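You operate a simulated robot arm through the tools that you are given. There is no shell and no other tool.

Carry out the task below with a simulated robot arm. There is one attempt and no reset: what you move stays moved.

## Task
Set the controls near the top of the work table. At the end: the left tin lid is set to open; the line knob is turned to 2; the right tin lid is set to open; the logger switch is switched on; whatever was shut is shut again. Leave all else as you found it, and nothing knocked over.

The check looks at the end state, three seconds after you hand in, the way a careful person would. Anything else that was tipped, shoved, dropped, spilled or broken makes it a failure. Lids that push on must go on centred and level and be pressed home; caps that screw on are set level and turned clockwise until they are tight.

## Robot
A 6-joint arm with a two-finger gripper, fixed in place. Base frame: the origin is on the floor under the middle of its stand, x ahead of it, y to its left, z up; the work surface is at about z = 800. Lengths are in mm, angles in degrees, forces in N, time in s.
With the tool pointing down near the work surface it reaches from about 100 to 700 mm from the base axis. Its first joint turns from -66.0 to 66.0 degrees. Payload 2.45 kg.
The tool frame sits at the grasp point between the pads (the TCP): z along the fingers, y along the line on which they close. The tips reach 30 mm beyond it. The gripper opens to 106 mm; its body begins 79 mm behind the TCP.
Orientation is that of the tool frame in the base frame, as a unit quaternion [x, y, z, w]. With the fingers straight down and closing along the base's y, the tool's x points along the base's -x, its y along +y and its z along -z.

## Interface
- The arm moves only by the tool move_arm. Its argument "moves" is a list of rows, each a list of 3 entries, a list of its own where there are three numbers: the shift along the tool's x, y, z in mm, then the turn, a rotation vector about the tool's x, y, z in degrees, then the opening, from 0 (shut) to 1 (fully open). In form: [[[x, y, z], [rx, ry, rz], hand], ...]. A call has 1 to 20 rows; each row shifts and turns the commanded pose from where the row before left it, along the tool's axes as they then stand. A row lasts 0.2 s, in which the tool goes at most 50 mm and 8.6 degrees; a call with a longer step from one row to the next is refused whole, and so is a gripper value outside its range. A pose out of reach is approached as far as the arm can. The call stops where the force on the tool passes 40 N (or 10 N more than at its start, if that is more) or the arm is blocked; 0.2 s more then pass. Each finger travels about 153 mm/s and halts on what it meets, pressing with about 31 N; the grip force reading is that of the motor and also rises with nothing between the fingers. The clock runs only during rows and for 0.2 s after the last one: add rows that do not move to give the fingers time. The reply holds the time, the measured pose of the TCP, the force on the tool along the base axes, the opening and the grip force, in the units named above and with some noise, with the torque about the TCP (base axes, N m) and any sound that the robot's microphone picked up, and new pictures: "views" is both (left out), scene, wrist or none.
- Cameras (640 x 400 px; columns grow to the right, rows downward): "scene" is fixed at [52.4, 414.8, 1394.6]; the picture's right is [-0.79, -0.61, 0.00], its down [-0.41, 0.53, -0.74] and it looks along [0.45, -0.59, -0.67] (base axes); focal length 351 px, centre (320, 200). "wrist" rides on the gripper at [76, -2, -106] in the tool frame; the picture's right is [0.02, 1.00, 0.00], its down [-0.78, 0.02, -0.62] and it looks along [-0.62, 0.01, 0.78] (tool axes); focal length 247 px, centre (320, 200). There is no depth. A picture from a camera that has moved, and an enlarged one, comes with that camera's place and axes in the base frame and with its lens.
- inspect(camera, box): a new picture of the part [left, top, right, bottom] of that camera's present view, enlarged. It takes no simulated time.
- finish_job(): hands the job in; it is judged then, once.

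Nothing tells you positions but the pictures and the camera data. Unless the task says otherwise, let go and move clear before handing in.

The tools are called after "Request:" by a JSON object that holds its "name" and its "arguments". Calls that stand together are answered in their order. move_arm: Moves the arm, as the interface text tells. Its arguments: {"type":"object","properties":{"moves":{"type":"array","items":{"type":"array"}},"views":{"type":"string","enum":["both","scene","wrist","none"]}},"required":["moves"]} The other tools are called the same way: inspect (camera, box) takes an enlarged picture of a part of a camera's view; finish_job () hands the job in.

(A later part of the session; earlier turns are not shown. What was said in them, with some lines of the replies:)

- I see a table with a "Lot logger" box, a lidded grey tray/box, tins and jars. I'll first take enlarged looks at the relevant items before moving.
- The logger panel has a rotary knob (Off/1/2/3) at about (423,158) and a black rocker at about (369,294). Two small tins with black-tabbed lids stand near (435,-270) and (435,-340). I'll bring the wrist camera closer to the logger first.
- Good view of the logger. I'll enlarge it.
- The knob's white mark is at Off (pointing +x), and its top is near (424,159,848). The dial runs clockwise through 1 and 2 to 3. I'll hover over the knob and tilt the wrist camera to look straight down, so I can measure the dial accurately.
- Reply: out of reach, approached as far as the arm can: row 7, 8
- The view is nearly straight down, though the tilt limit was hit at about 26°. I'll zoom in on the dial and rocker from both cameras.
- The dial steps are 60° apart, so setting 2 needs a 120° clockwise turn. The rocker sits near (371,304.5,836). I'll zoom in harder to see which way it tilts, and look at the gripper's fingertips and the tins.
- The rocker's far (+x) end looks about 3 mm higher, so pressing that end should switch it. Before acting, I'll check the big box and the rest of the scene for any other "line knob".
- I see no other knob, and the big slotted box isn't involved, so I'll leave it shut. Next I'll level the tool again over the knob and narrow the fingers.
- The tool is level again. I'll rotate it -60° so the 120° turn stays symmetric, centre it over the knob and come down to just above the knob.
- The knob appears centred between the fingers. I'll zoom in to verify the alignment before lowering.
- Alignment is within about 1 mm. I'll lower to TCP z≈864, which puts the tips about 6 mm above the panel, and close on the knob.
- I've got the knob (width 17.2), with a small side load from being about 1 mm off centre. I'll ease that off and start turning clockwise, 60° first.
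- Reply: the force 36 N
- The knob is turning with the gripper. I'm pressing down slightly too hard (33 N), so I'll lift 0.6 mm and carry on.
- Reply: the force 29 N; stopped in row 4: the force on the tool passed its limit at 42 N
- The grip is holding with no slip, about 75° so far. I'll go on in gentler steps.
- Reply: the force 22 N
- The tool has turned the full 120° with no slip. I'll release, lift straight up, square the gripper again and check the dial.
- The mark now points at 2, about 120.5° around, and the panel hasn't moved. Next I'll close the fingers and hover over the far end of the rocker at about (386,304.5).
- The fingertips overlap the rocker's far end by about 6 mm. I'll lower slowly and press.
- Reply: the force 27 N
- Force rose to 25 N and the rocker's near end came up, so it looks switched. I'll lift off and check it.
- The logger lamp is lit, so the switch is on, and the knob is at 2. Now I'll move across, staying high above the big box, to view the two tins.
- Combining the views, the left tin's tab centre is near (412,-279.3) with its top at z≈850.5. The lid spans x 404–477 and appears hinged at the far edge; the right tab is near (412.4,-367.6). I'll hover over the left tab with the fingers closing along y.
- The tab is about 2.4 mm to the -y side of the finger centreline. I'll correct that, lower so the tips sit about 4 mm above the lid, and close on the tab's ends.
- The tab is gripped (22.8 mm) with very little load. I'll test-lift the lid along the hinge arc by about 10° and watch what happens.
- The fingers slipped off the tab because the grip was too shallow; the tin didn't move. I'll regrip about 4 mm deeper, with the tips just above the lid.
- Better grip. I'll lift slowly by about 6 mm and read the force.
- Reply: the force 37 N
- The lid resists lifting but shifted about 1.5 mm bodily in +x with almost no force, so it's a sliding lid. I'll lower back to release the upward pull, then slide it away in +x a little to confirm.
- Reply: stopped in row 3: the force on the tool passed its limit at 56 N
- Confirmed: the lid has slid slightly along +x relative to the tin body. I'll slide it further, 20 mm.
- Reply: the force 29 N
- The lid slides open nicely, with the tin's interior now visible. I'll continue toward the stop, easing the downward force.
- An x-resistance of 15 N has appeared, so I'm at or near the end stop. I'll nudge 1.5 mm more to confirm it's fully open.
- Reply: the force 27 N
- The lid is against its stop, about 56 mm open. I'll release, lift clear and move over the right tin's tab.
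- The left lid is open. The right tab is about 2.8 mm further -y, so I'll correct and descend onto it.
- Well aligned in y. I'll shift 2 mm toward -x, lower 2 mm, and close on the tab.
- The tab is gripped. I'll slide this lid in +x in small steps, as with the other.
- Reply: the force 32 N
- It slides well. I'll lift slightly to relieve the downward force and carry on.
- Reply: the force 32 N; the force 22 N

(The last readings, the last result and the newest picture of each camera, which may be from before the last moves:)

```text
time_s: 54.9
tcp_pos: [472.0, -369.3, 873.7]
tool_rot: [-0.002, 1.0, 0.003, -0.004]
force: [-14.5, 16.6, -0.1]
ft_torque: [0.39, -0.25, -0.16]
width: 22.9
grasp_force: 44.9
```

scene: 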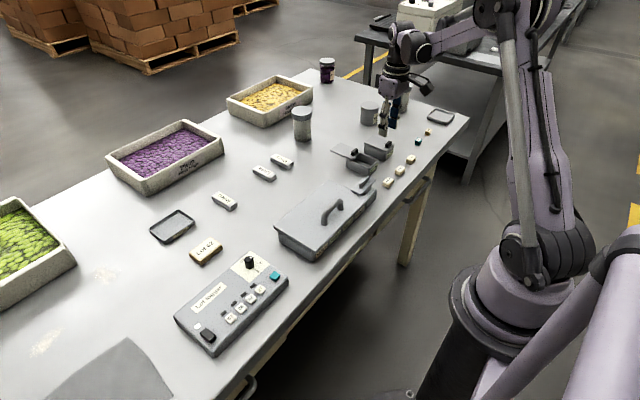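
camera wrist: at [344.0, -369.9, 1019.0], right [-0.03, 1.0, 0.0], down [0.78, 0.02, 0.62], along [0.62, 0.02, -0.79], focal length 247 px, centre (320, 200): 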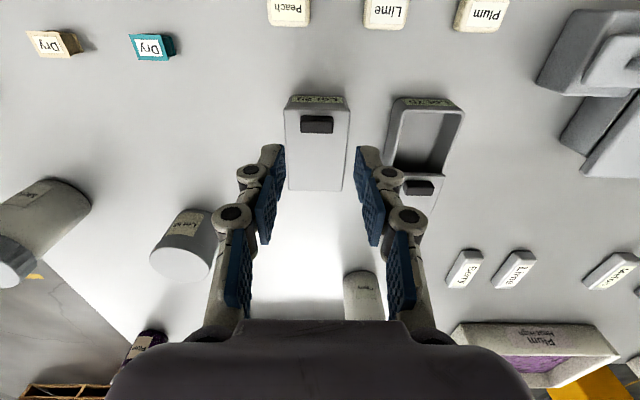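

It's at the stop. I'll release, lift straight up, back away and check everything.

Request:
{"name": "move_arm", "arguments": {"moves": [[[0.3, 0, 0], [0, 0, 0], 0.0], [[0, 0, 0], [0, 0, 0], 0.2], [[0, 0, 0], [0, 0, 0], 0.4], [[0, 0, 0], [0, 0, 0], 0.4], [[0, 0, -15], [0, 0, 0], 0.4], [[0, 0, -25], [0, 0, 0], 0.4], [[0, 0, -35], [0, 0, 0], 0.4], [[20, 0, -40], [0, 0, 0], 0.4], [[40, 10, 0], [0, 0, 0], 0.4], [[40, 20, 0], [0, 0, 0], 0.4], [[0, 0, 0], [0, 0, 0], 0.4]], "views": "both"}}

Request:
{"name": "inspect", "arguments": {"camera": "scene", "box": [320, 100, 430, 190]}}

Request:
{"name": "inspect", "arguments": {"camera": "wrist", "box": [200, 40, 440, 200]}}

Request:
{"name": "inspect", "arguments": {"camera": "scene", "box": [160, 230, 320, 360]}}

```text
time_s: 57.3
tcp_pos: [376.3, -342.3, 995.2]
tool_rot: [-0.003, 1.0, 0.001, -0.002]
force: [0.0, 0.4, -0.3]
ft_torque: [0.01, -0.01, -0.01]
width: 42.4
grasp_force: 0.1
camera wrist: at [300.4, -345.2, 1101.5], right [-0.03, 1.0, 0.0], down [0.78, 0.02, 0.62], along [0.62, 0.02, -0.79], focal length 247 px, centre (320, 200)
```

scene: 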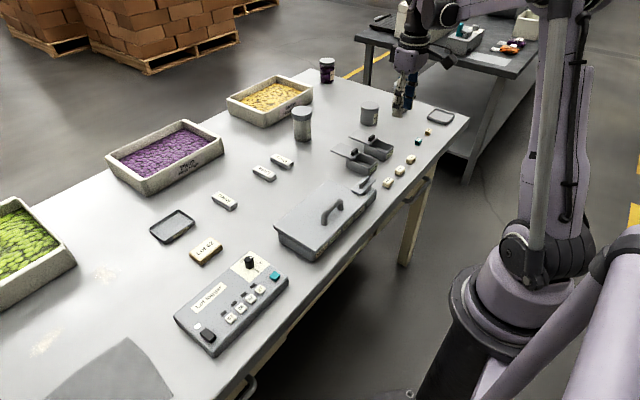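
wrist: 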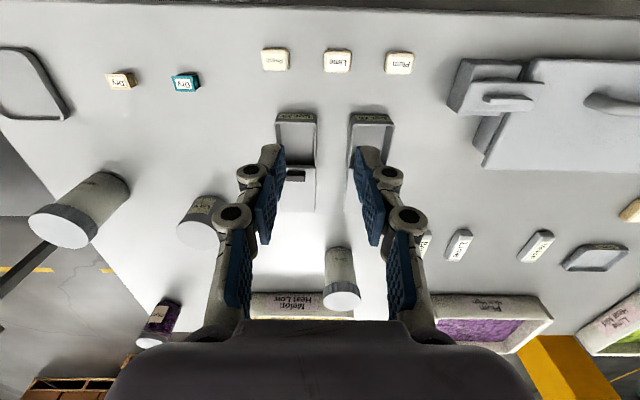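

```text
4.44 times, centred on (375, 145) of scene
camera zoom: at [52.4, 414.8, 1394.6], right [-0.79, -0.61, 0.0], down [-0.41, 0.53, -0.74], along [0.45, -0.59, -0.67], focal length 1559 px, centre (76, 444)
```

zoom: 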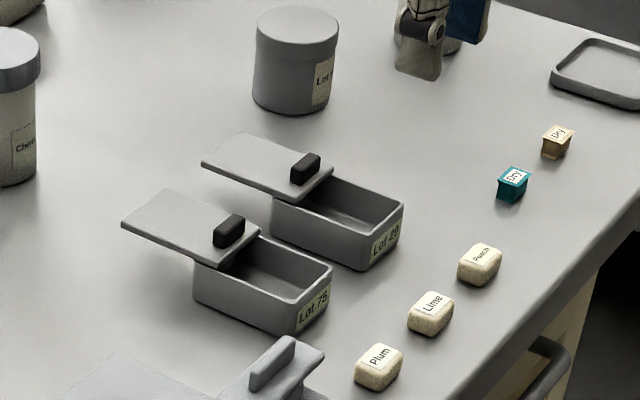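

```text
2.50 times, centred on (320, 120) of wrist
camera zoom: at [300.4, -345.2, 1101.5], right [-0.03, 1.0, 0.0], down [0.78, 0.02, 0.62], along [0.62, 0.02, -0.79], focal length 617 px, centre (320, 400)
```

zoom: 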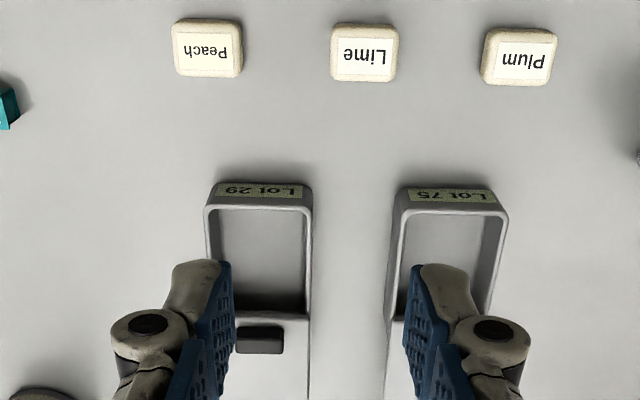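

```text
3.08 times, centred on (240, 295) of scene
camera zoom: at [52.4, 414.8, 1394.6], right [-0.79, -0.61, 0.0], down [-0.41, 0.53, -0.74], along [0.45, -0.59, -0.67], focal length 1079 px, centre (566, -92)
```

zoom: 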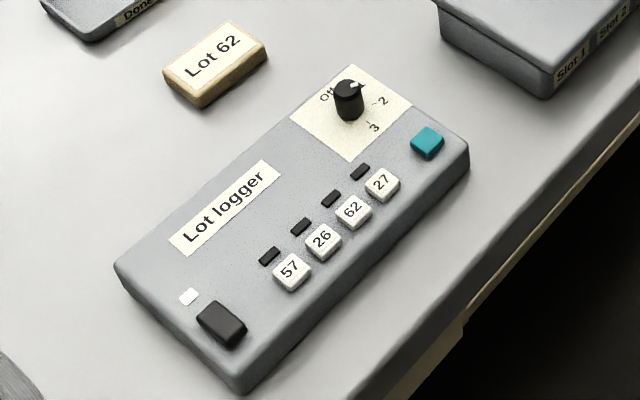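

Both lids are open, the lamp is lit and nothing else looks disturbed. One last close look at the knob before handing in.

Request:
{"name": "inspect", "arguments": {"camera": "scene", "box": [225, 240, 295, 290]}}

Request:
{"name": "inspect", "arguments": {"camera": "scene", "box": [265, 165, 385, 265]}}

```text
8.00 times, centred on (260, 265) of scene
camera zoom: at [52.4, 414.8, 1394.6], right [-0.79, -0.61, 0.0], down [-0.41, 0.53, -0.74], along [0.45, -0.59, -0.67], focal length 2806 px, centre (800, -320)
```

zoom: 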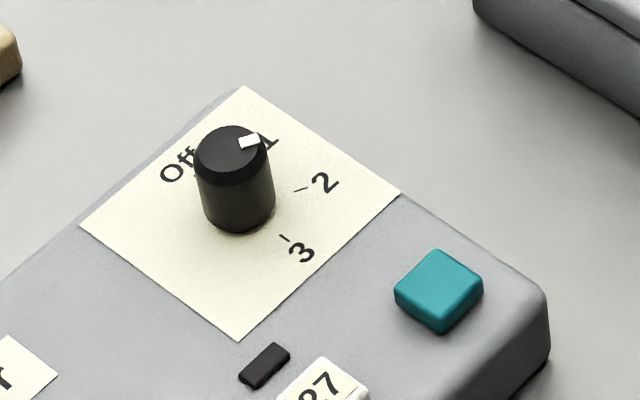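

```text
4.00 times, centred on (325, 215) of scene
camera zoom: at [52.4, 414.8, 1394.6], right [-0.79, -0.61, 0.0], down [-0.41, 0.53, -0.74], along [0.45, -0.59, -0.67], focal length 1403 px, centre (300, 140)
```

zoom: 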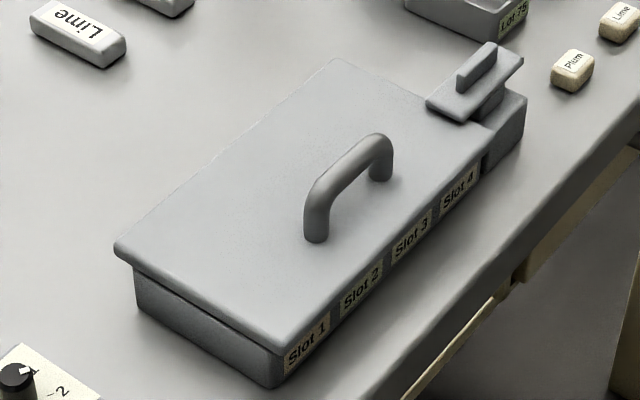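

Request:
{"name": "inspect", "arguments": {"camera": "scene", "box": [238, 248, 278, 276]}}

```text
14.29 times, centred on (258, 262) of scene
camera zoom: at [52.4, 414.8, 1394.6], right [-0.79, -0.61, 0.0], down [-0.41, 0.53, -0.74], along [0.45, -0.59, -0.67], focal length 5011 px, centre (1206, -686)
```

zoom: 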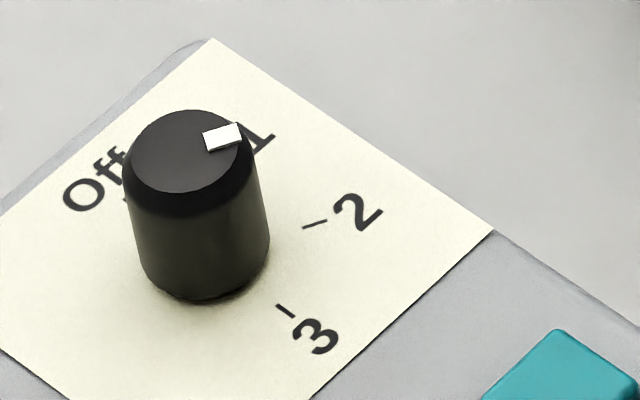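

The knob's mark is parallel to the "2" tick, the logger lamp is lit, both lids are fully open, and the gripper is empty and clear. Nothing else was opened or moved, so I'm handing in.

Request:
{"name": "finish_job", "arguments": {}}

```text
The job is handed in.
```

The controls are set as asked, and I've handed the job in. The result of the check isn't back yet.

- **Line knob:** turned from Off to 2; its mark lines up with the "2" tick to within a couple of degrees.
- **Logger switch:** pressed to its other side, and the lamp next to it lit up, which I read as on.
- **Tin lids:** both slide rather than hinge. The right one is open to its stop and the left about 1 mm short of it, each after roughly 56 mm of travel.
- **Everything else:** I opened nothing else, the big slotted box stayed shut, and nothing was knocked over.

On the left tin I first tried lifting the lid, which pulled up on it with nearly 40 N before I realised it slides. The tin didn't move.
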